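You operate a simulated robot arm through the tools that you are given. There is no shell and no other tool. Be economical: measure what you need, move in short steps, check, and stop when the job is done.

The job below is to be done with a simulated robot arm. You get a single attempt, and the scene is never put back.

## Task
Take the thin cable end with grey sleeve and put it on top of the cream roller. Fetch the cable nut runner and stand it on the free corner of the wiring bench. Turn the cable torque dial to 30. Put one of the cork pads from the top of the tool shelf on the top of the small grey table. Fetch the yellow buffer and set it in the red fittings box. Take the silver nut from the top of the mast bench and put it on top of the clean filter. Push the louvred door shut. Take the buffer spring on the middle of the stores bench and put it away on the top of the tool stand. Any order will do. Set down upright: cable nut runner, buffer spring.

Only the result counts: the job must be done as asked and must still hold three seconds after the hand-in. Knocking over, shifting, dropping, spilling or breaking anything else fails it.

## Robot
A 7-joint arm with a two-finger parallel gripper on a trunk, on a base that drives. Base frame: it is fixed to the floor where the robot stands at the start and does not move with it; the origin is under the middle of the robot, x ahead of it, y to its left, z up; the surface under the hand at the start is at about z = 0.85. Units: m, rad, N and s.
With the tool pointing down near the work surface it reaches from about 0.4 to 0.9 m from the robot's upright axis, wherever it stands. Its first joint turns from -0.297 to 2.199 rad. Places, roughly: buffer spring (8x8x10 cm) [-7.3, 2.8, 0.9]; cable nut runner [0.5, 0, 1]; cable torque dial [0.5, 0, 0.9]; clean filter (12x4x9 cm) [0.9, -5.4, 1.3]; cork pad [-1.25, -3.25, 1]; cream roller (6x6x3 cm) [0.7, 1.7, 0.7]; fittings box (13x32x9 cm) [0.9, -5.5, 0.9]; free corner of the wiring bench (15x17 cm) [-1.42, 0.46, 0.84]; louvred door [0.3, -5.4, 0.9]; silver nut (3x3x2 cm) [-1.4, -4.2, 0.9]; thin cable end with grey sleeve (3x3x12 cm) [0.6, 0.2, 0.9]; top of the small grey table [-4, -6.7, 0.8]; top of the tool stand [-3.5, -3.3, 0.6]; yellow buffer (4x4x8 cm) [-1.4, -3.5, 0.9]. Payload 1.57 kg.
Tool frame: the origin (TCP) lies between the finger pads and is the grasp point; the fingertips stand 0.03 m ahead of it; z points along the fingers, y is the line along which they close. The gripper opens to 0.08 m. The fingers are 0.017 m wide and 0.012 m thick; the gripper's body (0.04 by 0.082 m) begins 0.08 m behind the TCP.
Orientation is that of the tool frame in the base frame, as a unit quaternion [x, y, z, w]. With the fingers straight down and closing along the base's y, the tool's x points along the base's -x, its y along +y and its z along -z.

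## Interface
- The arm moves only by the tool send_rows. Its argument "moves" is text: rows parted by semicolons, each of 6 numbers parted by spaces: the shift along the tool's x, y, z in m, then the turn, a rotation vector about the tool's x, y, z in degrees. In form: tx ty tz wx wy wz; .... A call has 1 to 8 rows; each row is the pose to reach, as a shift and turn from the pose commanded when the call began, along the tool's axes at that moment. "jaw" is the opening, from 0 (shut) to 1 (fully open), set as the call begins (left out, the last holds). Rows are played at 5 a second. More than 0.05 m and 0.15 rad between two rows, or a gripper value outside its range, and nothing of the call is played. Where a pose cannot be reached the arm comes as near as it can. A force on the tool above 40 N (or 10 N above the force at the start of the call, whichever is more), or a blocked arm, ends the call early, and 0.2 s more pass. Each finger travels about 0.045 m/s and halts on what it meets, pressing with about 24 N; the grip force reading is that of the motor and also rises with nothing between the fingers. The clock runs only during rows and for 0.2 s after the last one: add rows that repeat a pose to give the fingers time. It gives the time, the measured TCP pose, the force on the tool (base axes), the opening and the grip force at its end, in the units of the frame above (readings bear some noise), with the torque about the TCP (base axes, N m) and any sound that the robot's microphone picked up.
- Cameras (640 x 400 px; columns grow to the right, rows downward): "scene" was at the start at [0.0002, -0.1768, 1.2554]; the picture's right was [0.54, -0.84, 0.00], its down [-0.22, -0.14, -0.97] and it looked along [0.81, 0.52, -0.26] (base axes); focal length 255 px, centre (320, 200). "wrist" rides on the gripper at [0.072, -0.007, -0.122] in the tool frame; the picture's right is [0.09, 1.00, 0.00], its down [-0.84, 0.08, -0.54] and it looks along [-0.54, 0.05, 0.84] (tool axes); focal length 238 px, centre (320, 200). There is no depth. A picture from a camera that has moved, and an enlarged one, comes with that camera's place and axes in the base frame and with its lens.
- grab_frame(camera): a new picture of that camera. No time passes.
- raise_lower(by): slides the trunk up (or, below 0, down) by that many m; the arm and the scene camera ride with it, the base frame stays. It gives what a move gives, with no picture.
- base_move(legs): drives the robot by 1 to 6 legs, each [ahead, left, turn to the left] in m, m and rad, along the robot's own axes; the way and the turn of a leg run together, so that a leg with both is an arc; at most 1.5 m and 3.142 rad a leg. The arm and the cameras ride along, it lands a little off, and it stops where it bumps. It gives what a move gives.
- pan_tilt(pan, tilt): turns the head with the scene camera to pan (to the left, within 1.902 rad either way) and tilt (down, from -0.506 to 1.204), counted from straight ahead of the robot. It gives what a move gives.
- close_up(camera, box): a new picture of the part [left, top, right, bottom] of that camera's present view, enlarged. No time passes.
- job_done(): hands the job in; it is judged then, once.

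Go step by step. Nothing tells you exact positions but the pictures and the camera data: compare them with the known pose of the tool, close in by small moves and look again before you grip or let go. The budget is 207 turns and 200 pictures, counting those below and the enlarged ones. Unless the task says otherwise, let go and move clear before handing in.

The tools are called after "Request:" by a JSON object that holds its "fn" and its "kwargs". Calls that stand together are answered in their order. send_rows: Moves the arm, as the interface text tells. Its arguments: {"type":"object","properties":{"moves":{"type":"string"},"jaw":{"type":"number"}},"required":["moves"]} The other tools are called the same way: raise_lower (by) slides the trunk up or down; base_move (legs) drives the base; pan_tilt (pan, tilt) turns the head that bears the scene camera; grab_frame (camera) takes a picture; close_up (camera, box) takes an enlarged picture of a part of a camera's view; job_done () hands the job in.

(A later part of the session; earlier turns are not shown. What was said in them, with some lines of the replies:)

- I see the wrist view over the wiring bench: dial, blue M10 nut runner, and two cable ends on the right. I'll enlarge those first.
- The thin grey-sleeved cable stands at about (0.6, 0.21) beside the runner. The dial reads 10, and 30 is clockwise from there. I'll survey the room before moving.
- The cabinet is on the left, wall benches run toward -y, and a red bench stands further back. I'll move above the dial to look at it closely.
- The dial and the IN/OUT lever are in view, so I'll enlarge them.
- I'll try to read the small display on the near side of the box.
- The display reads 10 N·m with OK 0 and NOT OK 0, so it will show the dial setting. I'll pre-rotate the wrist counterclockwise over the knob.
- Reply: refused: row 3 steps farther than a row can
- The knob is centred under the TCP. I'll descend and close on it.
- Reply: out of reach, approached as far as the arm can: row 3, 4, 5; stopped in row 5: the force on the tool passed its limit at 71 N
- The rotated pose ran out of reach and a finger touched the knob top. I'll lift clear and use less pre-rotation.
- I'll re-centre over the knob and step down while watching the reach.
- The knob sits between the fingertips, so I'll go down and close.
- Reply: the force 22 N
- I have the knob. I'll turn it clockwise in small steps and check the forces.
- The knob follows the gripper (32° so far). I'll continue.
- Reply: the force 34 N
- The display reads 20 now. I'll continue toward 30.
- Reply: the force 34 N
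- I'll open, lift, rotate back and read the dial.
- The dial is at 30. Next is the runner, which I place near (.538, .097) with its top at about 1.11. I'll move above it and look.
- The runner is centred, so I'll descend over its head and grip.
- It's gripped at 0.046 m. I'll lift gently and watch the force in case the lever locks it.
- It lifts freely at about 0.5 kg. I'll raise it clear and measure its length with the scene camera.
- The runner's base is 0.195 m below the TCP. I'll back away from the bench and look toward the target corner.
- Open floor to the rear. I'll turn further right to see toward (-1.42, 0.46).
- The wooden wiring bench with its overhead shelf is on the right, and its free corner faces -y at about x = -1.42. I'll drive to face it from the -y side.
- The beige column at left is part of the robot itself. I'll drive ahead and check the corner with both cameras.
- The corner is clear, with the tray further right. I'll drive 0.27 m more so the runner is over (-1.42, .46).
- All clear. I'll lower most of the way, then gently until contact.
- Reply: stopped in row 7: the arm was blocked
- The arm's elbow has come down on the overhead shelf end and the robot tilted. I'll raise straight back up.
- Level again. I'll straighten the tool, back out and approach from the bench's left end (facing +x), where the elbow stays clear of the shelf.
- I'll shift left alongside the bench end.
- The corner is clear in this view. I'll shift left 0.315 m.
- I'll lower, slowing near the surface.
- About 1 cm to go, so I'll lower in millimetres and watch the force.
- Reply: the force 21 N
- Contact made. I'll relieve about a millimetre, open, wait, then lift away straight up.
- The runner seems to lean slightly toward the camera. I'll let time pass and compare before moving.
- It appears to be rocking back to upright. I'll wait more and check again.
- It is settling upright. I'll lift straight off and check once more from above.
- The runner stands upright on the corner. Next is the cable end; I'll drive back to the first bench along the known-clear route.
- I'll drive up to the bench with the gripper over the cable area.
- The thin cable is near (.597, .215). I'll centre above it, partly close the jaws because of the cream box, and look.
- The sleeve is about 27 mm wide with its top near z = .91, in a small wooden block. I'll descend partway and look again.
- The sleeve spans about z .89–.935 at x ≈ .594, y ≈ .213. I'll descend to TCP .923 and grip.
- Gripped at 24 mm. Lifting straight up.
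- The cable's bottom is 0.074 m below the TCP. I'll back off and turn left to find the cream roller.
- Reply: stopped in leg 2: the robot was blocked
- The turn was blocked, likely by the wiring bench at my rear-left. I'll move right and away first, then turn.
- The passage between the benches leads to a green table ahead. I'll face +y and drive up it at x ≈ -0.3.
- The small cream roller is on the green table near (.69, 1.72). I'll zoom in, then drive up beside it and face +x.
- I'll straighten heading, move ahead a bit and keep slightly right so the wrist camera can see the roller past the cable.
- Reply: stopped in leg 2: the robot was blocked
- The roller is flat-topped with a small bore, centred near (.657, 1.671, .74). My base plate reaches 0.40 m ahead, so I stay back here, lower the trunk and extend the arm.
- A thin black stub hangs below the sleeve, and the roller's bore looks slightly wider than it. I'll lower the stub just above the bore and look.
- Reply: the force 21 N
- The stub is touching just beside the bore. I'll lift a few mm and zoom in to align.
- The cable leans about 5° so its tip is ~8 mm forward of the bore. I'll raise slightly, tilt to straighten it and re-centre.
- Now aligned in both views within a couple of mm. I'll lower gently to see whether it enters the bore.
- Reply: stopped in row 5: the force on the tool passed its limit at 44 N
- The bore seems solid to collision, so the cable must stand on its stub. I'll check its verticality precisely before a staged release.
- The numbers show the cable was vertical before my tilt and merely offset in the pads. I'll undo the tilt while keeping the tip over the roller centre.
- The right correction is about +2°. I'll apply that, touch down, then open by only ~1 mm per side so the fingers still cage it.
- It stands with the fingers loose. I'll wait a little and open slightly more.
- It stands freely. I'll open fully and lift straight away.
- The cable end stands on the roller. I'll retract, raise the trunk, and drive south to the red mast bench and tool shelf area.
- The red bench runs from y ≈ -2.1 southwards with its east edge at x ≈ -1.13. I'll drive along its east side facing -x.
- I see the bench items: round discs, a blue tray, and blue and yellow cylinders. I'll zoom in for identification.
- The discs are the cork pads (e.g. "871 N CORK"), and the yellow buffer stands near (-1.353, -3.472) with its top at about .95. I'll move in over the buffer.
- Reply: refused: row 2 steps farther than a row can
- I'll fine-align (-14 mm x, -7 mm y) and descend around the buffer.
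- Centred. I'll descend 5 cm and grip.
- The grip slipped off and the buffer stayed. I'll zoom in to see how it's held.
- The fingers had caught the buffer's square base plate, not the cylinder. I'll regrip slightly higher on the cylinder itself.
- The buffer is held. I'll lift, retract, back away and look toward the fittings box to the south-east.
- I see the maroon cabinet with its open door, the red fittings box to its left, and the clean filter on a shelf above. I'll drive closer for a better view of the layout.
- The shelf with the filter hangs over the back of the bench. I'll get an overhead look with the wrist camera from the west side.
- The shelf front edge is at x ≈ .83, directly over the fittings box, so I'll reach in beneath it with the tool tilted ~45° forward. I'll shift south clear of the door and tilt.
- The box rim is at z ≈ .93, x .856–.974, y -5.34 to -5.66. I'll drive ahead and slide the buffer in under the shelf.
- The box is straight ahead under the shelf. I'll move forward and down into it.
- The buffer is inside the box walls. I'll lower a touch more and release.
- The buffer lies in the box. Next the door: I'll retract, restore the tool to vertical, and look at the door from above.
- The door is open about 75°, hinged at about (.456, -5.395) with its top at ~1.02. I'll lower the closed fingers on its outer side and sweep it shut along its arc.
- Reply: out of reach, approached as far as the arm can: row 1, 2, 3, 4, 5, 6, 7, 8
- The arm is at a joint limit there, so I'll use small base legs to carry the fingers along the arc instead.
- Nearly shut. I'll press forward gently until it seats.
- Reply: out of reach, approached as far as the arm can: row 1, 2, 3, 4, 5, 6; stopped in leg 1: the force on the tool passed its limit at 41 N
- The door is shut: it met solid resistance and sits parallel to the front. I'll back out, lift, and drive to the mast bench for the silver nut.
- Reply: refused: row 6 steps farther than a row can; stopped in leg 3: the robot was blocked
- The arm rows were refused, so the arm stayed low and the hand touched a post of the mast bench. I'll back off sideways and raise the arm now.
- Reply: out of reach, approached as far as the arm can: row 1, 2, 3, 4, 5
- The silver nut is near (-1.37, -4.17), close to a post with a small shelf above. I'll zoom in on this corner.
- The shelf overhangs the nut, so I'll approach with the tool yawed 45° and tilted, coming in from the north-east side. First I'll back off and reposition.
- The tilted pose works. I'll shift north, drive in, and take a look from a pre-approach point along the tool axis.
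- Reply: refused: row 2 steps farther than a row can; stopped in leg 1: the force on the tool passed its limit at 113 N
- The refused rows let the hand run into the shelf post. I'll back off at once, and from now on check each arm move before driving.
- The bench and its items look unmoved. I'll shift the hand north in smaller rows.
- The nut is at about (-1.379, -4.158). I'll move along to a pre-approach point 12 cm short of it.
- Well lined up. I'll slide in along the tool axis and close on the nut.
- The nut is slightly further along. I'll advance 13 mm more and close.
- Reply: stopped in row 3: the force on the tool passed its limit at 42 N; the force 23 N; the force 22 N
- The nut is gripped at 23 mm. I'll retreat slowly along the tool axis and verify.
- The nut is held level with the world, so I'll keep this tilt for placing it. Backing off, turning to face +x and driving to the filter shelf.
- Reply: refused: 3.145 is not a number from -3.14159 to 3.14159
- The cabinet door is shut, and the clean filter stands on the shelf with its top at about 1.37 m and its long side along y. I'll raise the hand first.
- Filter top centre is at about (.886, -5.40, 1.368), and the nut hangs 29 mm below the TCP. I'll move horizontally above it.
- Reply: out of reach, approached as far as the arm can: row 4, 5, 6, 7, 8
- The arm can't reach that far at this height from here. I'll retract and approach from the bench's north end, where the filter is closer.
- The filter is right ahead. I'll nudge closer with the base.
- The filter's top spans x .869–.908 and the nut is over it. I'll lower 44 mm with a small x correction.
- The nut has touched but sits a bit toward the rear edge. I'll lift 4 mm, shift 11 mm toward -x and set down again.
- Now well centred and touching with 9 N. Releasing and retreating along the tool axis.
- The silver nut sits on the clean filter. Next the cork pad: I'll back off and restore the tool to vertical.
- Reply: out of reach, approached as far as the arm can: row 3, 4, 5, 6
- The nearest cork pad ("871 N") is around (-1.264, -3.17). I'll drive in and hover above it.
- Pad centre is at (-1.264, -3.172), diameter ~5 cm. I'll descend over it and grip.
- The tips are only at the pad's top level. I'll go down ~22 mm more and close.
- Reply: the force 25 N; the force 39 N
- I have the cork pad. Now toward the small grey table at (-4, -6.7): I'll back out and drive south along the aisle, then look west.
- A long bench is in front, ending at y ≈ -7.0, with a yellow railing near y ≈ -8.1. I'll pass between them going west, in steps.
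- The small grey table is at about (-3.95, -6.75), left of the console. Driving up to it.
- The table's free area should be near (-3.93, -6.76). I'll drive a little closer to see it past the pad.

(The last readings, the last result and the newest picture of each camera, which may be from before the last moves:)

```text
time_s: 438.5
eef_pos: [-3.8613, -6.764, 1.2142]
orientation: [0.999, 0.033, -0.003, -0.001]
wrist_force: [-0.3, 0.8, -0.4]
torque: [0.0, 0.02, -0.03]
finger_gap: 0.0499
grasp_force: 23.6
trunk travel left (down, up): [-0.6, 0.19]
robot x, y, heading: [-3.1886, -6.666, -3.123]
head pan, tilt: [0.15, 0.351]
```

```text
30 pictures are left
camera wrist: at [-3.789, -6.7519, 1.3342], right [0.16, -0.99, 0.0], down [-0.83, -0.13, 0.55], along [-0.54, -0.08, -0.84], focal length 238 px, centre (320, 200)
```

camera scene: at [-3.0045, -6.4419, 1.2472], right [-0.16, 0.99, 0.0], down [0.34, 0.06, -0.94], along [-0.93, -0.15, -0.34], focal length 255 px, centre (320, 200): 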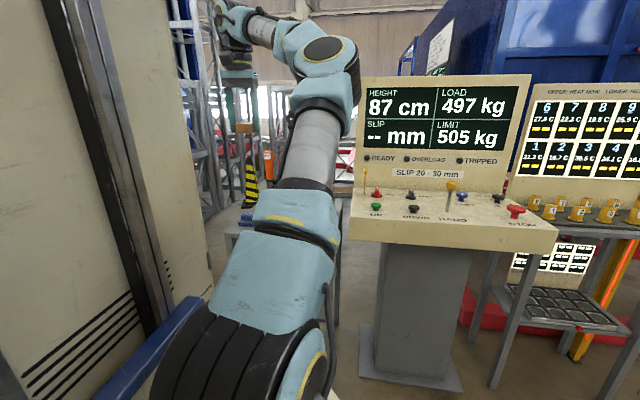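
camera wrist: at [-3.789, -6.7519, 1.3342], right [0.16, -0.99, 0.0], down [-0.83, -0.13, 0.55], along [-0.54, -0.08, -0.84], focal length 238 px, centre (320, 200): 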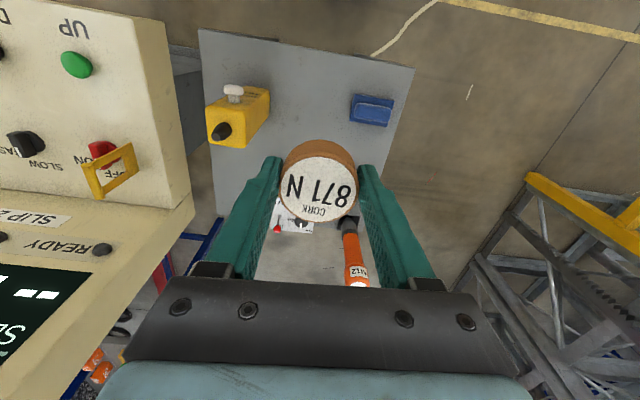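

The free spot is between the yellow box and the blue item, at about (-3.895, -6.747). I'll lower the trunk a bit and descend there.

Request:
{"fn": "raise_lower", "kwargs": {"by": -0.12}}

Request:
{"fn": "send_rows", "kwargs": {"moves": "-0.016 -0.0096 0.03 0 0 0; -0.0328 -0.0192 0.065 0 0 0; -0.0328 -0.0192 0.11 0 0 0; -0.0328 -0.0192 0.155 0 0 0; -0.0328 -0.0192 0.195 0 0 0; -0.0328 -0.0192 0.225 0 0 0; -0.0328 -0.0192 0.225 0 0 0"}}

Request:
{"fn": "grab_frame", "kwargs": {"camera": "wrist"}}

```text
time_s: 440.0
eef_pos: [-3.8617, -6.7628, 1.0931]
orientation: [0.999, 0.033, -0.003, -0.002]
wrist_force: [0.0, 0.6, -0.3]
torque: [-0.02, -0.01, 0.01]
finger_gap: 0.0501
grasp_force: 24.0
trunk travel left (down, up): [-0.48, 0.31]
robot x, y, heading: [-3.1833, -6.6652, -3.125]
head pan, tilt: [0.15, 0.351]
```

```text
time_s: 441.6
eef_pos: [-3.8965, -6.745, 0.8694]
orientation: [0.999, 0.033, -0.004, -0.001]
wrist_force: [-1.4, -0.3, -1.3]
torque: [-0.01, -0.01, 0.02]
finger_gap: 0.0501
grasp_force: 24.3
trunk travel left (down, up): [-0.48, 0.31]
robot x, y, heading: [-3.1836, -6.6618, -3.124]
head pan, tilt: [0.15, 0.351]
```

```text
29 pictures are left
camera wrist: at [-3.8242, -6.7346, 0.9901], right [0.16, -0.99, 0.0], down [-0.83, -0.13, 0.55], along [-0.54, -0.08, -0.84], focal length 238 px, centre (320, 200)
```

wrist: 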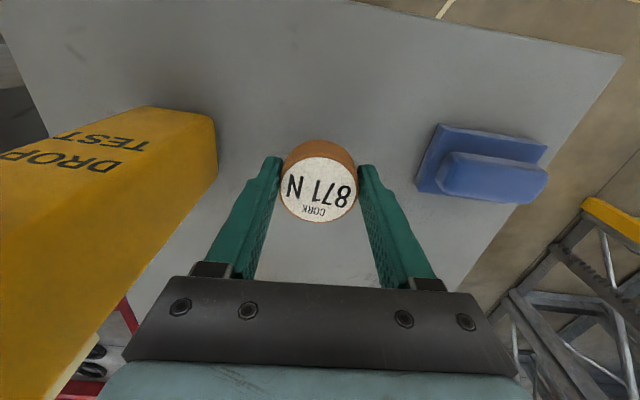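

Clear on both sides. I'll lower gently to contact.

Request:
{"fn": "send_rows", "kwargs": {"moves": "0 0 0.015 0 0 0; 0 0 0.025 0 0 0; 0 0 0.032 0 0 0; 0 0 0.037 0 0 0; 0 0 0.041 0 0 0"}}

```text
time_s: 442.8
eef_pos: [-3.8979, -6.7448, 0.8307]
orientation: [0.999, 0.031, -0.005, -0.001]
wrist_force: [-1.5, 5.4, 19.7]
torque: [0.39, 0.22, -0.03]
finger_gap: 0.0503
grasp_force: 24.1
trunk travel left (down, up): [-0.48, 0.31]
robot x, y, heading: [-3.1849, -6.6629, -3.13]
head pan, tilt: [0.15, 0.351]
```

Contact. Releasing and lifting away.

Request:
{"fn": "send_rows", "kwargs": {"moves": "0 0 0 0 0 0; 0 0 0 0 0 0; 0 0 0 0 0 0", "jaw": 0.85}}

Request:
{"fn": "send_rows", "kwargs": {"moves": "0 0 -0.03 0 0 0; 0 0 -0.07 0 0 0; 0 0 -0.115 0 0 0; 0 0 -0.16 0 0 0; 0 0 -0.205 0 0 0; 0 0 -0.25 0 0 0"}}

Request:
{"fn": "grab_frame", "kwargs": {"camera": "wrist"}}

```text
time_s: 443.6
eef_pos: [-3.8989, -6.7438, 0.8309]
orientation: [1.0, 0.029, -0.006, -0.002]
wrist_force: [2.9, 11.6, 15.3]
torque: [-0.18, -0.28, 0.15]
finger_gap: 0.0587
grasp_force: 0.0
trunk travel left (down, up): [-0.48, 0.31]
robot x, y, heading: [-3.184, -6.6585, -3.125]
head pan, tilt: [0.15, 0.351]
stopped in row 3: the force on the tool passed its limit at 41 N (the readings are from after the stop); the commanded pose is now the measured one
```

```text
time_s: 445.0
eef_pos: [-3.8945, -6.7467, 1.0777]
orientation: [1.0, 0.031, -0.005, -0.002]
wrist_force: [-0.9, 0.6, -0.9]
torque: [-0.01, -0.03, -0.02]
finger_gap: 0.0681
grasp_force: 0.1
trunk travel left (down, up): [-0.48, 0.31]
robot x, y, heading: [-3.1873, -6.6647, -3.122]
head pan, tilt: [0.15, 0.351]
```

```text
28 pictures are left
camera wrist: at [-3.8217, -6.7353, 1.1988], right [0.15, -0.99, 0.0], down [-0.83, -0.13, 0.55], along [-0.54, -0.08, -0.84], focal length 238 px, centre (320, 200)
```

wrist: 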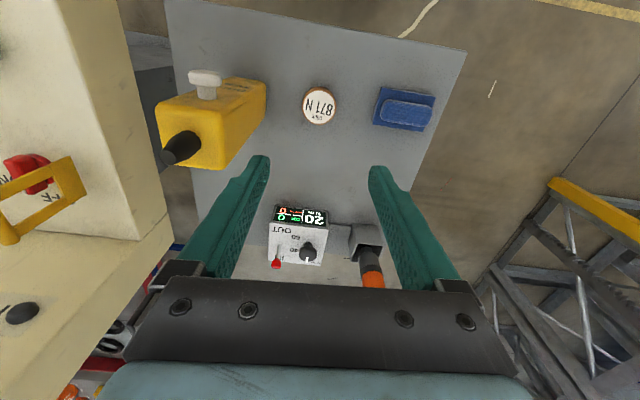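

The cork pad is on the small grey table. Last is the buffer spring; I'll back away, face north and view the lane.

Request:
{"fn": "base_move", "kwargs": {"legs": [[-0.72, 0, 0], [0, 0, -1.59]]}}

Request:
{"fn": "raise_lower", "kwargs": {"by": 0.25}}

Request:
{"fn": "pan_tilt", "kwargs": {"pan": 0.0, "tilt": 0.2}}

Request:
{"fn": "grab_frame", "kwargs": {"camera": "scene"}}

```text
time_s: 452.7
eef_pos: [-2.5816, -5.9411, 1.0768]
orientation: [0.741, -0.671, -0.002, -0.004]
wrist_force: [0.2, -0.2, 0.0]
torque: [0.0, 0.01, 0.01]
finger_gap: 0.0682
grasp_force: 0.0
trunk travel left (down, up): [-0.48, 0.31]
robot x, y, heading: [-2.4678, -6.6435, 1.624]
head pan, tilt: [0.15, 0.351]
```

```text
time_s: 455.3
eef_pos: [-2.5826, -5.942, 1.3262]
orientation: [0.742, -0.671, -0.002, -0.005]
wrist_force: [0.0, -0.6, -0.4]
torque: [-0.01, 0.01, 0.04]
finger_gap: 0.0682
grasp_force: 0.1
trunk travel left (down, up): [-0.73, 0.06]
robot x, y, heading: [-2.4733, -6.6488, 1.622]
head pan, tilt: [0.15, 0.351]
```

```text
time_s: 456.0
eef_pos: [-2.5825, -5.9413, 1.327]
orientation: [0.741, -0.671, -0.002, -0.005]
wrist_force: [0.0, -0.2, 0.7]
torque: [0.02, -0.01, 0.0]
finger_gap: 0.068
grasp_force: 0.1
trunk travel left (down, up): [-0.73, 0.06]
robot x, y, heading: [-2.4726, -6.6494, 1.622]
head pan, tilt: [0.0, 0.201]
```

```text
27 pictures are left
camera scene: at [-2.2423, -6.6174, 1.3911], right [1.0, 0.06, 0.0], down [0.01, -0.2, -0.98], along [-0.06, 0.98, -0.2], focal length 255 px, centre (320, 200)
```

scene: 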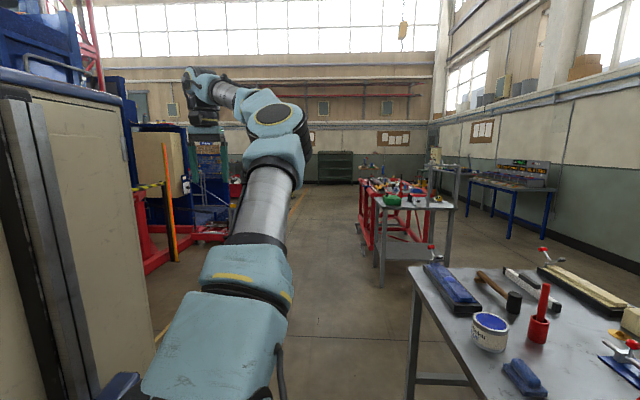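

The lane north is clear. I'll drive up it and look toward the north-west.

Request:
{"fn": "base_move", "kwargs": {"legs": [[0, 0, -0.05], [1.5, 0, 0], [1.5, 0, 0], [1.5, 0, 0], [1.4, 0, 0], [0, 0, 0.9]]}}

Request:
{"fn": "grab_frame", "kwargs": {"camera": "scene"}}

```text
time_s: 486.8
eef_pos: [-3.0967, -0.3572, 1.3265]
orientation: [0.953, -0.304, -0.003, -0.003]
wrist_force: [1.0, -0.5, 0.5]
torque: [0.0, 0.01, -0.01]
finger_gap: 0.068
grasp_force: 0.0
trunk travel left (down, up): [-0.73, 0.06]
robot x, y, heading: [-2.4918, -0.7344, 2.479]
head pan, tilt: [0.0, 0.201]
```

```text
26 pictures are left
camera scene: at [-2.3613, -0.5443, 1.3912], right [0.61, 0.79, 0.0], down [0.16, -0.12, -0.98], along [-0.77, 0.6, -0.2], focal length 255 px, centre (320, 200)
```

scene: 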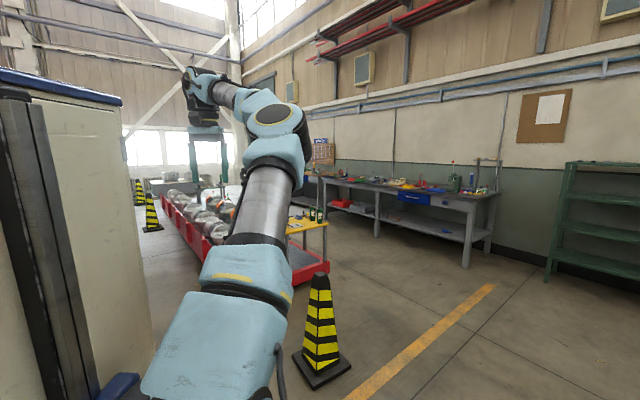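

The way is along the corridor between the red pallet and the wall bench (y ≈ 1.75). Driving there heading west.

Request:
{"fn": "base_move", "kwargs": {"legs": [[0, 0, 0.662], [0, -1.25, 0], [0, -1.25, 0], [1.5, 0, 0], [1.3, 0, 0]]}}

Request:
{"fn": "pan_tilt", "kwargs": {"pan": -0.45, "tilt": 0.3}}

Request:
{"fn": "grab_frame", "kwargs": {"camera": "scene"}}

```text
time_s: 513.9
eef_pos: [-6.0526, 1.6303, 1.3272]
orientation: [1.0, 0.028, -0.005, -0.001]
wrist_force: [0.6, -0.2, -0.4]
torque: [-0.03, 0.02, 0.0]
finger_gap: 0.0681
grasp_force: 0.1
trunk travel left (down, up): [-0.73, 0.06]
robot x, y, heading: [-5.3435, 1.7069, -3.129]
head pan, tilt: [0.0, 0.201]
```

```text
time_s: 514.8
eef_pos: [-6.0541, 1.6299, 1.3279]
orientation: [1.0, 0.027, -0.004, -0.002]
wrist_force: [0.3, -0.1, 0.3]
torque: [0.03, 0.01, -0.02]
finger_gap: 0.0682
grasp_force: 0.0
trunk travel left (down, up): [-0.73, 0.06]
robot x, y, heading: [-5.34, 1.7087, -3.134]
head pan, tilt: [-0.45, 0.3]
```

```text
25 pictures are left
camera scene: at [-5.3499, 1.981, 1.3819], right [0.42, 0.91, 0.0], down [0.27, -0.13, -0.96], along [-0.87, 0.41, -0.3], focal length 255 px, centre (320, 200)
```

scene: 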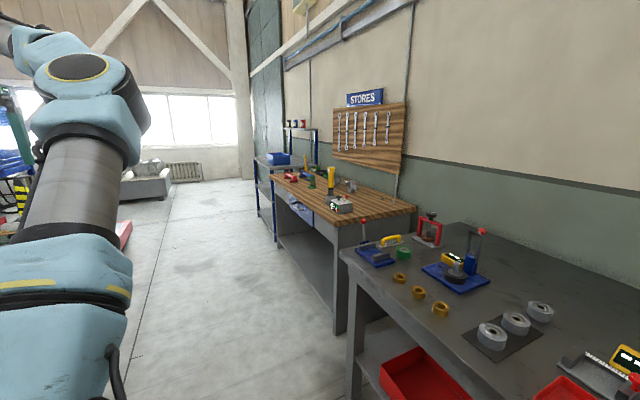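

The STORES bench with the wooden top is ahead. I'll zoom in on its items.

Request:
{"fn": "close_up", "kwargs": {"camera": "scene", "box": [240, 140, 430, 250]}}

```text
3.37 times, centred on (335, 195) of scene
camera zoom: at [-5.3499, 1.981, 1.3819], right [0.42, 0.91, 0.0], down [0.27, -0.13, -0.96], along [-0.87, 0.41, -0.3], focal length 859 px, centre (270, 217)
```

zoom: 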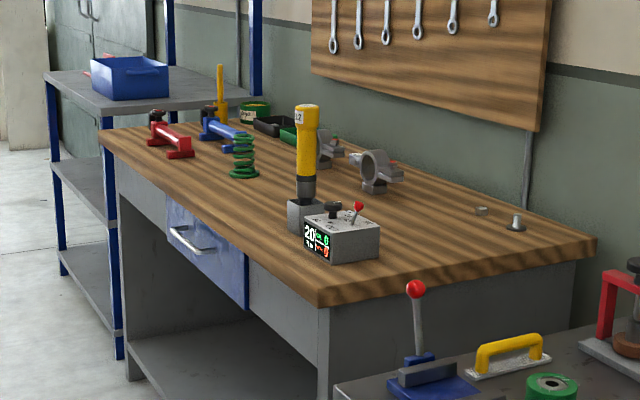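

The green buffer spring stands near (-7.14, 2.76). I'll drive alongside and face the bench.

Request:
{"fn": "base_move", "kwargs": {"legs": [[1.4, 0, 0], [0.28, 0, 0], [0, 0, -1.578]]}}

Request:
{"fn": "grab_frame", "kwargs": {"camera": "wrist"}}

```text
time_s: 527.1
eef_pos: [-7.1113, 2.3827, 1.3281]
orientation: [0.73, -0.683, -0.002, -0.004]
wrist_force: [0.7, 0.0, -0.2]
torque: [-0.01, 0.0, -0.02]
finger_gap: 0.0681
grasp_force: 0.1
trunk travel left (down, up): [-0.73, 0.06]
robot x, y, heading: [-7.0245, 1.6733, 1.598]
head pan, tilt: [-0.45, 0.3]
```

```text
23 pictures are left
camera wrist: at [-7.0999, 2.3099, 1.4485], right [-0.99, -0.16, -0.01], down [-0.14, 0.82, 0.55], along [-0.08, 0.54, -0.84], focal length 238 px, centre (320, 200)
```

wrist: 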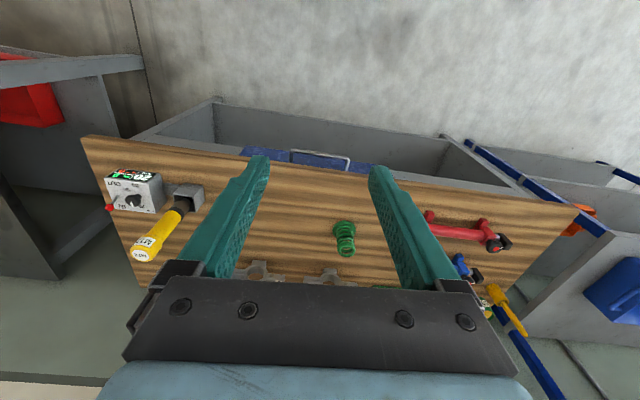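

The spring is at about (-7.235, 2.745). I'll lower the trunk and drive so the hand is above it.

Request:
{"fn": "raise_lower", "kwargs": {"by": -0.13}}

Request:
{"fn": "base_move", "kwargs": {"legs": [[0, 0, -0.027], [0.33, 0.14, 0]]}}

Request:
{"fn": "grab_frame", "kwargs": {"camera": "wrist"}}

```text
time_s: 528.7
eef_pos: [-7.1112, 2.3802, 1.1971]
orientation: [0.73, -0.684, -0.002, -0.004]
wrist_force: [-0.5, 0.0, -0.2]
torque: [0.0, -0.01, -0.01]
finger_gap: 0.0679
grasp_force: 0.1
trunk travel left (down, up): [-0.6, 0.19]
robot x, y, heading: [-7.0243, 1.6742, 1.599]
head pan, tilt: [-0.45, 0.3]
```

```text
time_s: 531.4
eef_pos: [-7.2359, 2.7151, 1.1965]
orientation: [0.722, -0.692, -0.003, -0.005]
wrist_force: [-0.3, 0.0, 0.3]
torque: [0.02, 0.04, 0.0]
finger_gap: 0.0679
grasp_force: 0.1
trunk travel left (down, up): [-0.6, 0.19]
robot x, y, heading: [-7.1663, 2.0056, 1.571]
head pan, tilt: [-0.45, 0.3]
```

```text
22 pictures are left
camera wrist: at [-7.2246, 2.6424, 1.3185], right [-0.99, -0.13, -0.01], down [-0.12, 0.83, 0.55], along [-0.07, 0.55, -0.84], focal length 238 px, centre (320, 200)
```

wrist: 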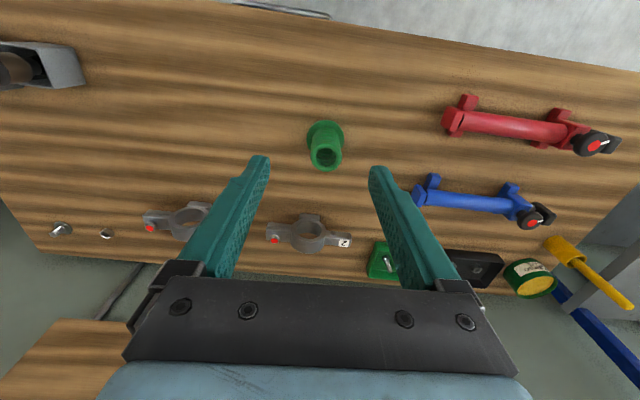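

The spring is at about (-7.249, 2.788). I'll align and come partway down with open jaws.

Request:
{"fn": "send_rows", "kwargs": {"moves": "-0.025 0.003 0.03 0 0 0; -0.05 0.007 0.06 0 0 0; -0.0734 0.01 0.09 0 0 0; -0.0734 0.01 0.13 0 0 0; -0.0734 0.01 0.16 0 0 0; -0.0734 0.01 0.16 0 0 0", "jaw": 1}}

Request:
{"fn": "grab_frame", "kwargs": {"camera": "wrist"}}

```text
time_s: 532.8
eef_pos: [-7.2459, 2.7903, 1.0361]
orientation: [0.722, -0.692, -0.002, -0.004]
wrist_force: [0.2, 0.3, 0.0]
torque: [-0.02, 0.0, 0.0]
finger_gap: 0.08
grasp_force: 0.1
trunk travel left (down, up): [-0.6, 0.19]
robot x, y, heading: [-7.1638, 2.0002, 1.569]
head pan, tilt: [-0.45, 0.3]
```

```text
21 pictures are left
camera wrist: at [-7.2363, 2.7172, 1.1575], right [-0.99, -0.13, 0.0], down [-0.11, 0.83, 0.55], along [-0.07, 0.55, -0.84], focal length 238 px, centre (320, 200)
```

wrist: 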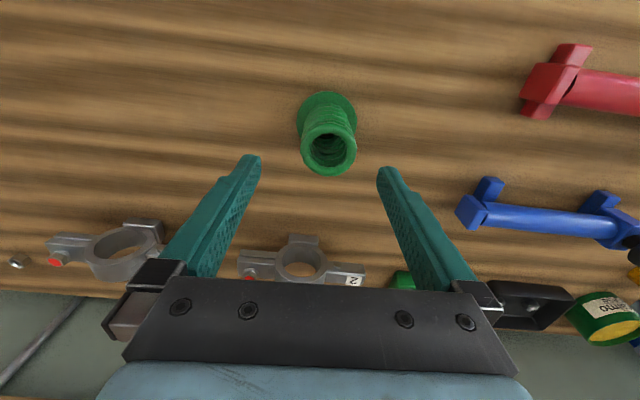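

Request:
{"fn": "send_rows", "kwargs": {"moves": "-0.001 0.007 0.035 0 0 0; -0.001 0.007 0.07 0 0 0; -0.001 0.007 0.103 0 0 0; -0.001 0.007 0.103 0 0 0"}}

Request:
{"fn": "send_rows", "kwargs": {"moves": "0 0 0 0 0 0; 0 0 0 0 0 0; 0 0 0 0 0 0; 0 0 0 0 0 0", "jaw": 0.3}}

Request:
{"fn": "send_rows", "kwargs": {"moves": "0 0 -0.01 0 0 0; 0 0 -0.03 0 0 0; 0 0 -0.05 0 0 0; 0 0 -0.05 0 0 0"}}

Request:
{"fn": "grab_frame", "kwargs": {"camera": "wrist"}}

```text
time_s: 533.8
eef_pos: [-7.2536, 2.7912, 0.9356]
orientation: [0.721, -0.693, -0.001, -0.005]
wrist_force: [0.8, -0.7, -0.7]
torque: [0.01, -0.01, -0.04]
finger_gap: 0.0799
grasp_force: 0.1
trunk travel left (down, up): [-0.6, 0.19]
robot x, y, heading: [-7.1646, 2.0049, 1.569]
head pan, tilt: [-0.45, 0.3]
```

```text
time_s: 534.8
eef_pos: [-7.2529, 2.7914, 0.9363]
orientation: [0.722, -0.692, -0.003, -0.004]
wrist_force: [-1.5, 0.4, 0.2]
torque: [0.0, 0.39, -0.06]
finger_gap: 0.0507
grasp_force: 23.7
trunk travel left (down, up): [-0.6, 0.19]
robot x, y, heading: [-7.1664, 2.0061, 1.567]
head pan, tilt: [-0.45, 0.3]
```

```text
time_s: 535.8
eef_pos: [-7.254, 2.7889, 0.983]
orientation: [0.722, -0.692, -0.001, -0.004]
wrist_force: [1.0, -0.9, -5.5]
torque: [-0.05, 0.01, 0.04]
finger_gap: 0.0502
grasp_force: 24.1
trunk travel left (down, up): [-0.6, 0.19]
robot x, y, heading: [-7.1678, 2.0033, 1.571]
head pan, tilt: [-0.45, 0.3]
```

```text
20 pictures are left
camera wrist: at [-7.2437, 2.7168, 1.1051], right [-0.99, -0.13, -0.01], down [-0.12, 0.83, 0.55], along [-0.07, 0.54, -0.84], focal length 238 px, centre (320, 200)
```

wrist: 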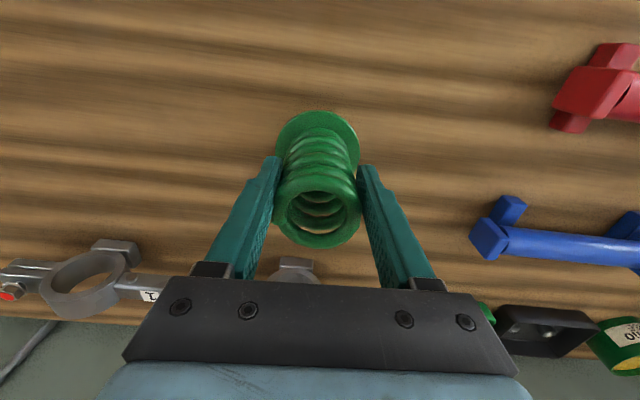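

The spring is held upright. I'll raise and retract it, then drive back along the corridor.

Request:
{"fn": "send_rows", "kwargs": {"moves": "0 0 -0.045 0 0 0; 0 0 -0.09 0 0 0; 0 0 -0.135 0 0 0; 0.02 0 -0.175 0 0 0; 0.05 0 -0.21 0 0 0; 0.085 0 -0.24 0 0 0; 0.125 0 -0.26 0 0 0; 0.16 0 -0.27 0 0 0"}}

```text
time_s: 537.6
eef_pos: [-7.2453, 2.627, 1.2547]
orientation: [0.722, -0.692, -0.002, -0.004]
wrist_force: [-0.3, -0.4, -6.6]
torque: [-0.11, -0.02, 0.0]
finger_gap: 0.0502
grasp_force: 23.7
trunk travel left (down, up): [-0.6, 0.19]
robot x, y, heading: [-7.1626, 2.0043, 1.574]
head pan, tilt: [-0.45, 0.3]
```

Request:
{"fn": "base_move", "kwargs": {"legs": [[-0.32, 0, 0], [0, -1.5, 0], [0, -1.5, 0], [0, -1.5, 0], [0, -0.18, 0]]}}

Request:
{"fn": "base_move", "kwargs": {"legs": [[-1.5, 0, 0], [-1.5, 0, 0], [-1.0, 0, 0], [0, 0, 0.9]]}}

Request:
{"fn": "pan_tilt", "kwargs": {"pan": 0.1, "tilt": 0.3}}

Request:
{"fn": "grab_frame", "kwargs": {"camera": "scene"}}

```text
time_s: 561.9
eef_pos: [-2.5886, 2.2506, 1.2548]
orientation: [0.728, -0.685, -0.001, -0.004]
wrist_force: [0.4, -0.7, -5.8]
torque: [-0.1, -0.01, 0.01]
finger_gap: 0.0495
grasp_force: 23.7
trunk travel left (down, up): [-0.6, 0.19]
robot x, y, heading: [-2.4954, 1.6277, 1.59]
head pan, tilt: [-0.45, 0.3]
```

```text
time_s: 583.8
eef_pos: [-2.9012, -2.1493, 1.2539]
orientation: [0.951, -0.31, -0.002, -0.004]
wrist_force: [-0.3, -0.6, -5.3]
torque: [-0.03, -0.07, -0.03]
finger_gap: 0.0492
grasp_force: 24.3
trunk travel left (down, up): [-0.6, 0.19]
robot x, y, heading: [-2.3627, -2.4726, 2.471]
head pan, tilt: [-0.45, 0.3]
stopped in leg 4: the robot was blocked; the commanded pose is now the measured one
```

```text
time_s: 584.7
eef_pos: [-2.9012, -2.1467, 1.2549]
orientation: [0.95, -0.311, -0.003, -0.003]
wrist_force: [0.1, 0.0, -6.4]
torque: [-0.04, -0.05, -0.02]
finger_gap: 0.0493
grasp_force: 24.2
trunk travel left (down, up): [-0.6, 0.19]
robot x, y, heading: [-2.3616, -2.471, 2.472]
head pan, tilt: [0.099, 0.3]
```

```text
19 pictures are left
camera scene: at [-2.234, -2.2899, 1.2519], right [0.54, 0.84, 0.0], down [0.25, -0.16, -0.96], along [-0.8, 0.52, -0.3], focal length 255 px, centre (320, 200)
```

scene: 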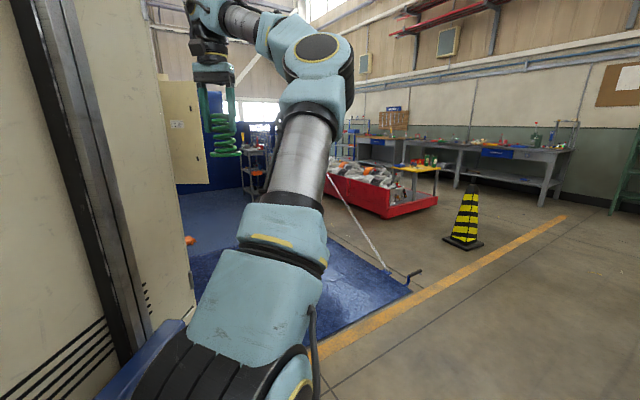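

The turn just brushed something behind, likely the red bench. I'll move west away from it, finish turning to face -x, and look for the tool stand.

Request:
{"fn": "base_move", "kwargs": {"legs": [[0.15, 0.15, 0], [0, 0, 0.67], [0, 0.4, 0]]}}

Request:
{"fn": "grab_frame", "kwargs": {"camera": "scene"}}

```text
time_s: 590.3
eef_pos: [-3.2089, -2.9685, 1.2546]
orientation: [1.0, 0.011, -0.004, -0.002]
wrist_force: [0.9, 0.3, -5.3]
torque: [-0.04, -0.06, 0.04]
finger_gap: 0.0492
grasp_force: 24.4
trunk travel left (down, up): [-0.6, 0.19]
robot x, y, heading: [-2.5854, -2.8961, 3.124]
head pan, tilt: [0.099, 0.3]
```

```text
18 pictures are left
camera scene: at [-2.5913, -2.6745, 1.2519], right [-0.08, 1.0, 0.0], down [0.29, 0.02, -0.96], along [-0.95, -0.08, -0.3], focal length 255 px, centre (320, 200)
```

scene: 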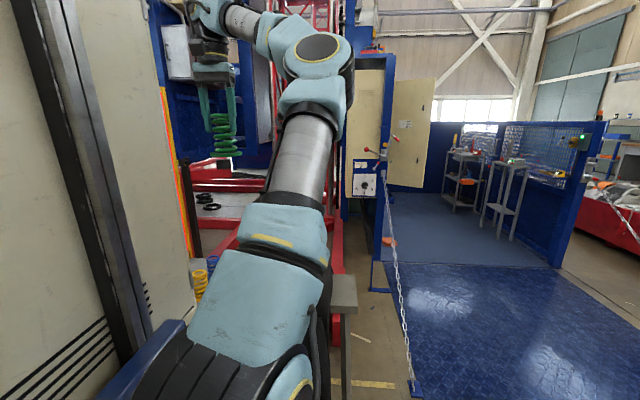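

Springs are visible on a low stand at left, near (-3.45, -3.3). I'll shift south and use the wrist camera.

Request:
{"fn": "base_move", "kwargs": {"legs": [[0, 0.3, 0.017]]}}

Request:
{"fn": "grab_frame", "kwargs": {"camera": "wrist"}}

```text
time_s: 592.3
eef_pos: [-3.2103, -3.2846, 1.2549]
orientation: [1.0, 0.018, -0.005, -0.002]
wrist_force: [0.0, 0.1, -5.3]
torque: [0.01, -0.07, -0.03]
finger_gap: 0.0491
grasp_force: 23.7
trunk travel left (down, up): [-0.6, 0.19]
robot x, y, heading: [-2.5822, -3.2037, 3.136]
head pan, tilt: [0.099, 0.3]
```

```text
17 pictures are left
camera wrist: at [-3.1378, -3.275, 1.3763], right [0.13, -0.99, -0.01], down [-0.83, -0.11, 0.55], along [-0.54, -0.07, -0.84], focal length 238 px, centre (320, 200)
```

wrist: 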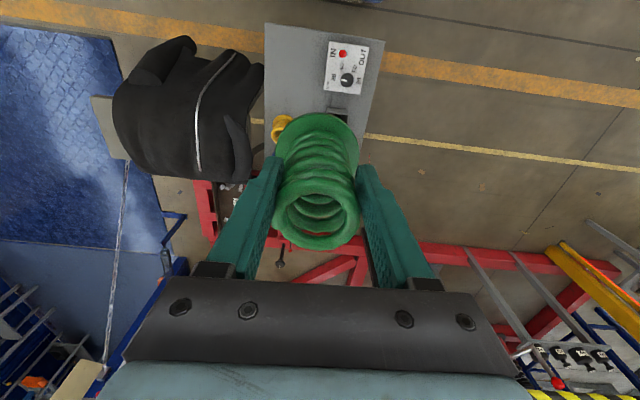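

The stand's top (about y -3.13 to -3.45) has a dial panel and a yellow spring; the rest is hidden by my spring. I'll shift south briefly to see the whole top.

Request:
{"fn": "base_move", "kwargs": {"legs": [[0, 0.3, 0]]}}

Request:
{"fn": "grab_frame", "kwargs": {"camera": "wrist"}}

```text
time_s: 594.4
eef_pos: [-3.2122, -3.584, 1.2547]
orientation: [1.0, 0.018, -0.005, -0.003]
wrist_force: [-0.1, 0.0, -6.2]
torque: [-0.02, -0.04, -0.02]
finger_gap: 0.0493
grasp_force: 23.6
trunk travel left (down, up): [-0.6, 0.19]
robot x, y, heading: [-2.5895, -3.5095, 3.143]
head pan, tilt: [0.099, 0.3]
```

```text
16 pictures are left
camera wrist: at [-3.1389, -3.5756, 1.3763], right [0.13, -0.99, -0.01], down [-0.83, -0.11, 0.55], along [-0.54, -0.07, -0.84], focal length 238 px, centre (320, 200)
```

wrist: 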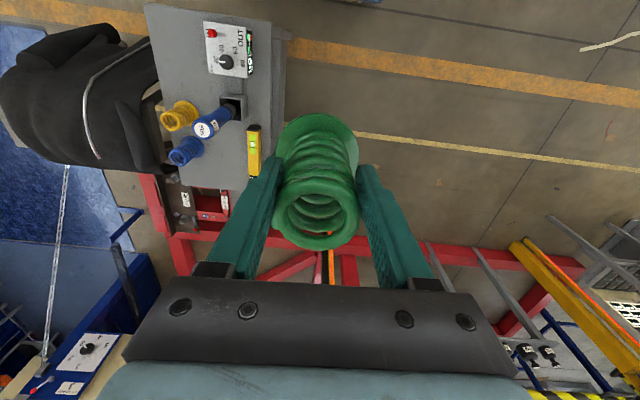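

Request:
{"fn": "close_up", "kwargs": {"camera": "wrist", "box": [130, 0, 300, 200]}}

```text
2.00 times, centred on (215, 100) of wrist
camera zoom: at [-3.1389, -3.5756, 1.3763], right [0.13, -0.99, -0.01], down [-0.83, -0.11, 0.55], along [-0.54, -0.07, -0.84], focal length 477 px, centre (530, 400)
```

zoom: 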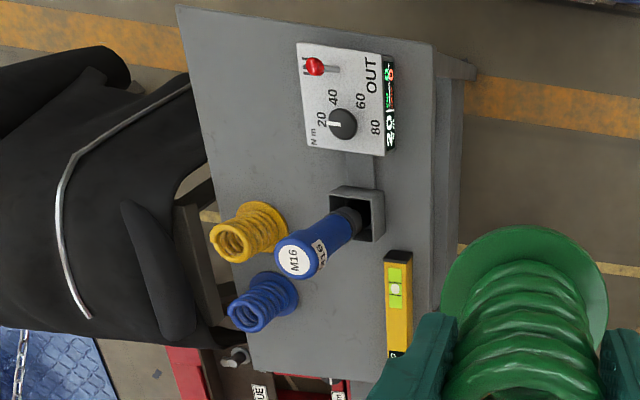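

Now I see it all: a clear spot lies at about (-3.54, -3.28), west of the blue spring and runner. I'll line up there.

Request:
{"fn": "base_move", "kwargs": {"legs": [[0, -0.305, 0], [0.09, 0, 0]]}}

Request:
{"fn": "raise_lower", "kwargs": {"by": -0.22}}

```text
time_s: 597.1
eef_pos: [-3.2999, -3.2946, 1.2552]
orientation: [1.0, 0.017, -0.004, -0.003]
wrist_force: [-0.4, 0.4, -5.1]
torque: [0.0, -0.05, -0.01]
finger_gap: 0.0491
grasp_force: 23.8
trunk travel left (down, up): [-0.6, 0.19]
robot x, y, heading: [-2.6772, -3.2188, 3.14]
head pan, tilt: [0.099, 0.3]
```

```text
time_s: 599.4
eef_pos: [-3.3002, -3.2938, 1.0343]
orientation: [1.0, 0.018, -0.004, -0.002]
wrist_force: [0.9, -0.2, -6.6]
torque: [0.0, -0.09, -0.02]
finger_gap: 0.0489
grasp_force: 24.1
trunk travel left (down, up): [-0.38, 0.41]
robot x, y, heading: [-2.6765, -3.2154, 3.138]
head pan, tilt: [0.099, 0.3]
```

Request:
{"fn": "send_rows", "kwargs": {"moves": "-0.04 -0.004 0 0 0 0; -0.08 -0.008 0 0 0 0; -0.12 -0.012 0 0 0 0; -0.16 -0.016 0 0 0 0; -0.2 -0.02 0 0 0 0; -0.2395 -0.0226 0 0 0 0; -0.2395 -0.0226 0 0 0 0"}}

Request:
{"fn": "grab_frame", "kwargs": {"camera": "wrist"}}

```text
time_s: 601.0
eef_pos: [-3.4582, -3.249, 0.9937]
orientation: [1.0, 0.02, -0.005, -0.003]
wrist_force: [1.1, -2.1, -4.3]
torque: [0.11, -0.02, -0.01]
finger_gap: 0.0491
grasp_force: 23.9
out of reach, approached as far as the arm can: row 3, 4, 5, 6, 7
trunk travel left (down, up): [-0.38, 0.41]
robot x, y, heading: [-2.6766, -3.2159, 3.137]
head pan, tilt: [0.099, 0.3]
```

```text
14 pictures are left
camera wrist: at [-3.3842, -3.2396, 1.1161], right [0.13, -0.99, -0.01], down [-0.83, -0.11, 0.55], along [-0.54, -0.07, -0.84], focal length 238 px, centre (320, 200)
```

wrist: 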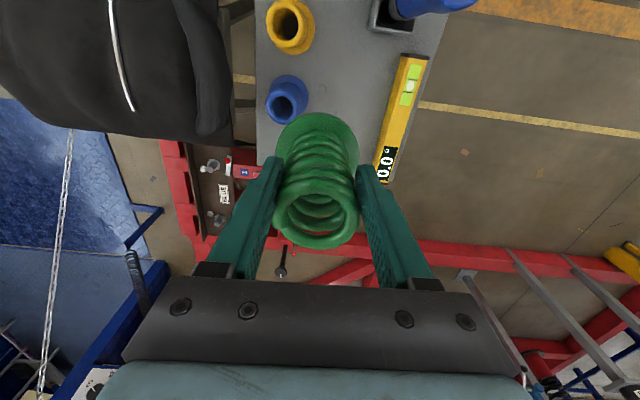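

Reach improves lower down. I'll shift y to -3.28 and lower to just above the neighbouring springs' height.

Request:
{"fn": "send_rows", "kwargs": {"moves": "0 0.015 0.03 0 0 0; 0 0.03 0.065 0 0 0; -0.005 0.031 0.1 0 0 0; -0.02 0.031 0.135 0 0 0; -0.04 0.031 0.165 0 0 0; -0.06 0.031 0.17 0 0 0; -0.082 0.031 0.17 0 0 0; -0.082 0.031 0.17 0 0 0"}}

Request:
{"fn": "grab_frame", "kwargs": {"camera": "wrist"}}

```text
time_s: 602.8
eef_pos: [-3.5331, -3.2785, 0.8213]
orientation: [1.0, 0.018, -0.003, -0.002]
wrist_force: [-0.9, 0.1, -6.0]
torque: [0.01, -0.08, 0.01]
finger_gap: 0.0489
grasp_force: 24.3
out of reach, approached as far as the arm can: row 7, 8
trunk travel left (down, up): [-0.38, 0.41]
robot x, y, heading: [-2.6792, -3.2155, 3.135]
head pan, tilt: [0.099, 0.3]
```

```text
13 pictures are left
camera wrist: at [-3.4605, -3.2687, 0.9428], right [0.13, -0.99, -0.01], down [-0.83, -0.11, 0.55], along [-0.54, -0.06, -0.84], focal length 238 px, centre (320, 200)
```

wrist: 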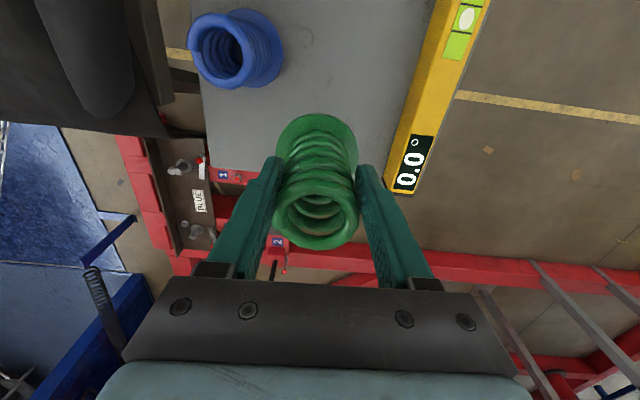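

The landing spot is clear. I'll lower toward the stand with a 1 cm shift away from the blue spring.

Request:
{"fn": "send_rows", "kwargs": {"moves": "0 0.01 0.03 0 0 0; 0 0.01 0.065 0 0 0; 0 0.01 0.1 0 0 0; 0 0.01 0.13 0 0 0; 0 0.01 0.13 0 0 0"}}

Request:
{"fn": "grab_frame", "kwargs": {"camera": "wrist"}}

```text
time_s: 604.0
eef_pos: [-3.532, -3.2852, 0.692]
orientation: [1.0, 0.018, -0.006, -0.001]
wrist_force: [-0.4, 0.9, 18.7]
torque: [-0.75, 0.15, -0.2]
finger_gap: 0.0483
grasp_force: 24.1
trunk travel left (down, up): [-0.38, 0.41]
robot x, y, heading: [-2.6767, -3.2167, 3.137]
head pan, tilt: [0.099, 0.3]
```

```text
12 pictures are left
camera wrist: at [-3.4588, -3.277, 0.8133], right [0.13, -0.99, 0.0], down [-0.83, -0.11, 0.55], along [-0.55, -0.07, -0.83], focal length 238 px, centre (320, 200)
```

wrist: 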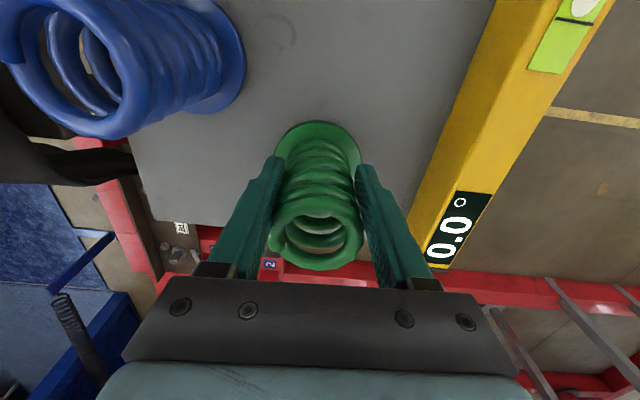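

Contact on the stand top. I'll relieve slightly, open in two stages, and check that it stands.

Request:
{"fn": "send_rows", "kwargs": {"moves": "0 0 -0.001 0 0 0; 0 0 -0.001 0 0 0; 0 0 -0.001 0 0 0", "jaw": 0.65}}

Request:
{"fn": "send_rows", "kwargs": {"moves": "0 0 0 0 0 0; 0 0 0 0 0 0; 0 0 0 0 0 0; 0 0 0 0 0 0", "jaw": 0.85}}

Request:
{"fn": "grab_frame", "kwargs": {"camera": "wrist"}}

```text
time_s: 604.8
eef_pos: [-3.5343, -3.2853, 0.693]
orientation: [1.0, 0.019, -0.003, -0.003]
wrist_force: [0.1, 0.4, -0.6]
torque: [0.06, -0.02, 0.02]
finger_gap: 0.0523
grasp_force: 0.0
trunk travel left (down, up): [-0.38, 0.41]
robot x, y, heading: [-2.6771, -3.2168, 3.135]
head pan, tilt: [0.099, 0.3]
```

```text
time_s: 605.8
eef_pos: [-3.533, -3.2856, 0.6924]
orientation: [1.0, 0.018, -0.004, -0.003]
wrist_force: [0.0, 0.1, 0.1]
torque: [-0.02, -0.02, 0.02]
finger_gap: 0.0682
grasp_force: 0.0
trunk travel left (down, up): [-0.38, 0.41]
robot x, y, heading: [-2.6751, -3.2181, 3.138]
head pan, tilt: [0.099, 0.3]
```

```text
11 pictures are left
camera wrist: at [-3.4594, -3.2762, 0.8141], right [0.13, -0.99, -0.01], down [-0.83, -0.11, 0.55], along [-0.54, -0.07, -0.84], focal length 238 px, centre (320, 200)
```

wrist: 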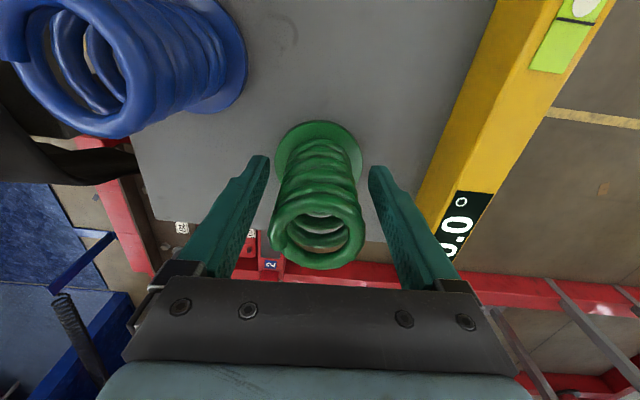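

The spring stands free and upright. Lifting straight up and clear.

Request:
{"fn": "send_rows", "kwargs": {"moves": "0 0 -0.03 0 0 0; 0 0 -0.07 0 0 0; 0 0 -0.115 0 0 0; 0 0 -0.15 0 0 0; 0.02 0 -0.18 0 0 0; 0.05 0 -0.21 0 0 0; 0.09 0 -0.23 0 0 0"}}

Request:
{"fn": "raise_lower", "kwargs": {"by": 0.3}}

Request:
{"fn": "base_move", "kwargs": {"legs": [[-0.15, 0, 0]]}}

Request:
{"fn": "grab_frame", "kwargs": {"camera": "wrist"}}

```text
time_s: 607.4
eef_pos: [-3.4462, -3.283, 0.9213]
orientation: [1.0, 0.019, -0.004, -0.003]
wrist_force: [0.0, -0.7, -1.4]
torque: [-0.02, -0.04, -0.01]
finger_gap: 0.0681
grasp_force: 0.1
out of reach, approached as far as the arm can: row 4
trunk travel left (down, up): [-0.38, 0.41]
robot x, y, heading: [-2.6751, -3.2175, 3.133]
head pan, tilt: [0.099, 0.3]
```

```text
time_s: 610.4
eef_pos: [-3.4469, -3.2833, 1.2225]
orientation: [1.0, 0.018, -0.004, -0.003]
wrist_force: [0.0, -0.3, 0.5]
torque: [0.02, -0.03, 0.0]
finger_gap: 0.0682
grasp_force: 0.0
trunk travel left (down, up): [-0.68, 0.11]
robot x, y, heading: [-2.674, -3.2191, 3.14]
head pan, tilt: [0.099, 0.3]
```

```text
time_s: 611.8
eef_pos: [-3.2997, -3.2818, 1.2212]
orientation: [1.0, 0.018, -0.004, -0.002]
wrist_force: [0.2, -0.2, 0.2]
torque: [-0.04, 0.0, -0.01]
finger_gap: 0.0679
grasp_force: 0.1
trunk travel left (down, up): [-0.68, 0.11]
robot x, y, heading: [-2.5307, -3.2148, 3.138]
head pan, tilt: [0.099, 0.3]
```

```text
10 pictures are left
camera wrist: at [-3.2266, -3.2732, 1.3428], right [0.13, -0.99, -0.01], down [-0.83, -0.11, 0.55], along [-0.54, -0.06, -0.84], focal length 238 px, centre (320, 200)
```

wrist: 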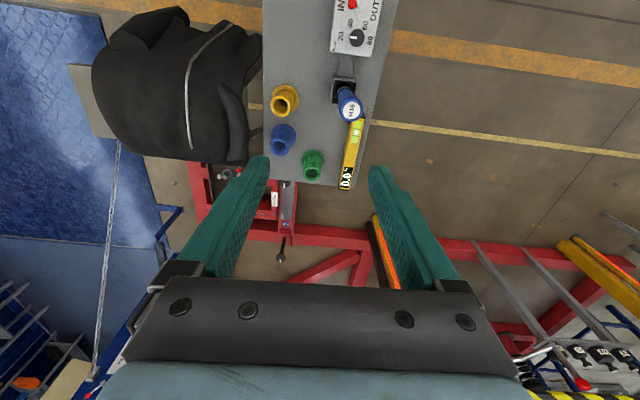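

All items are placed. I'll do one check of the standing runner (and the cable, if visible) from a distance before handing in.

Request:
{"fn": "base_move", "kwargs": {"legs": [[0, -1.4, 0], [0, -1.3, 0], [0, 0, -1.57]]}}

Request:
{"fn": "pan_tilt", "kwargs": {"pan": -0.9, "tilt": 0.2}}

Request:
{"fn": "grab_frame", "kwargs": {"camera": "scene"}}

```text
time_s: 628.6
eef_pos: [-2.534, 0.228, 1.2216]
orientation: [0.709, -0.705, -0.001, -0.005]
wrist_force: [-0.6, 0.8, 1.0]
torque: [0.01, 0.0, 0.02]
finger_gap: 0.0681
grasp_force: 0.2
trunk travel left (down, up): [-0.68, 0.11]
robot x, y, heading: [-2.4907, -0.5425, 1.541]
head pan, tilt: [0.099, 0.3]
```

```text
time_s: 629.9
eef_pos: [-2.5346, 0.2265, 1.2212]
orientation: [0.709, -0.705, 0.0, -0.004]
wrist_force: [0.1, -0.1, -0.9]
torque: [0.03, -0.01, -0.01]
finger_gap: 0.0678
grasp_force: 0.0
trunk travel left (down, up): [-0.68, 0.11]
robot x, y, heading: [-2.4935, -0.541, 1.537]
head pan, tilt: [-0.901, 0.201]
```

```text
9 pictures are left
camera scene: at [-2.1885, -0.5748, 1.3412], right [0.59, -0.8, 0.0], down [-0.16, -0.12, -0.98], along [0.79, 0.58, -0.2], focal length 255 px, centre (320, 200)
```

scene: 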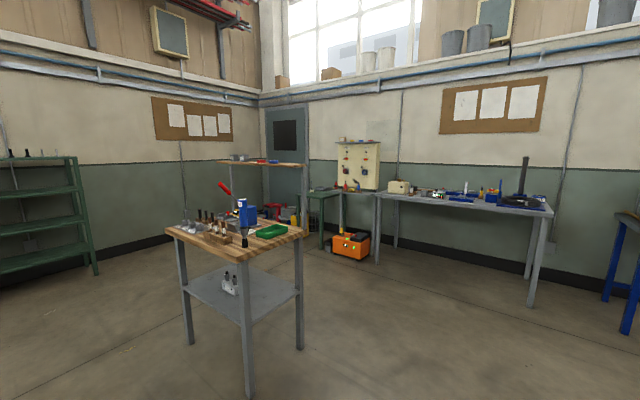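

Request:
{"fn": "close_up", "kwargs": {"camera": "scene", "box": [170, 150, 350, 260]}}

Request:
{"fn": "close_up", "kwargs": {"camera": "scene", "box": [295, 175, 350, 210]}}

```text
3.56 times, centred on (260, 205) of scene
camera zoom: at [-2.1885, -0.5748, 1.3412], right [0.59, -0.8, 0.0], down [-0.16, -0.12, -0.98], along [0.79, 0.58, -0.2], focal length 907 px, centre (533, 182)
```

zoom: 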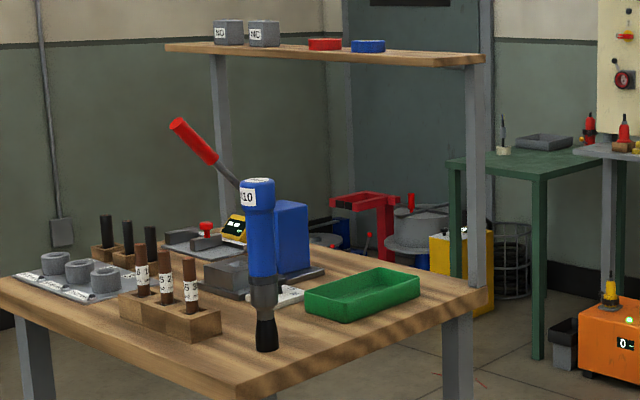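

```text
11.43 times, centred on (322, 192) of scene
camera zoom: at [-2.1885, -0.5748, 1.3412], right [0.59, -0.8, 0.0], down [-0.16, -0.12, -0.98], along [0.79, 0.58, -0.2], focal length 2916 px, centre (291, 286)
```

zoom: 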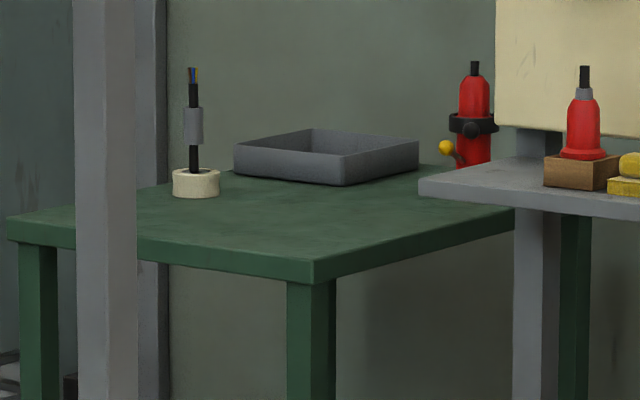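

The runner stands upright on the bench corner and the cable end still stands on the roller. Nothing is held, so I'm handing in.

Request:
{"fn": "job_done", "kwargs": {}}

```text
The job is handed in.
```

All eight parts of the job are done and handed in, but the robot made several unplanned contacts along the way.

- **Placements:** the cable end, nut runner, cork pad, yellow buffer, silver nut and buffer spring are each where you asked. The runner and the spring stand upright.
- **Dial and door:** the cable torque dial's display read 30 after I turned it. The louvred door is pushed fully shut.
- **Contacts:** the arm and base touched several pieces of furniture. These were the wiring bench and its shelf, the green table, the posts of the mast bench shelf (once at 113 N), and probably the red bench. In the pictures I took afterwards I saw no shift. I did not take a dedicated check picture of the green table or the red bench.
- **Last check:** just before handing in, I looked again only at the runner and the cable end; both were still standing. The other items I last saw when I placed them.
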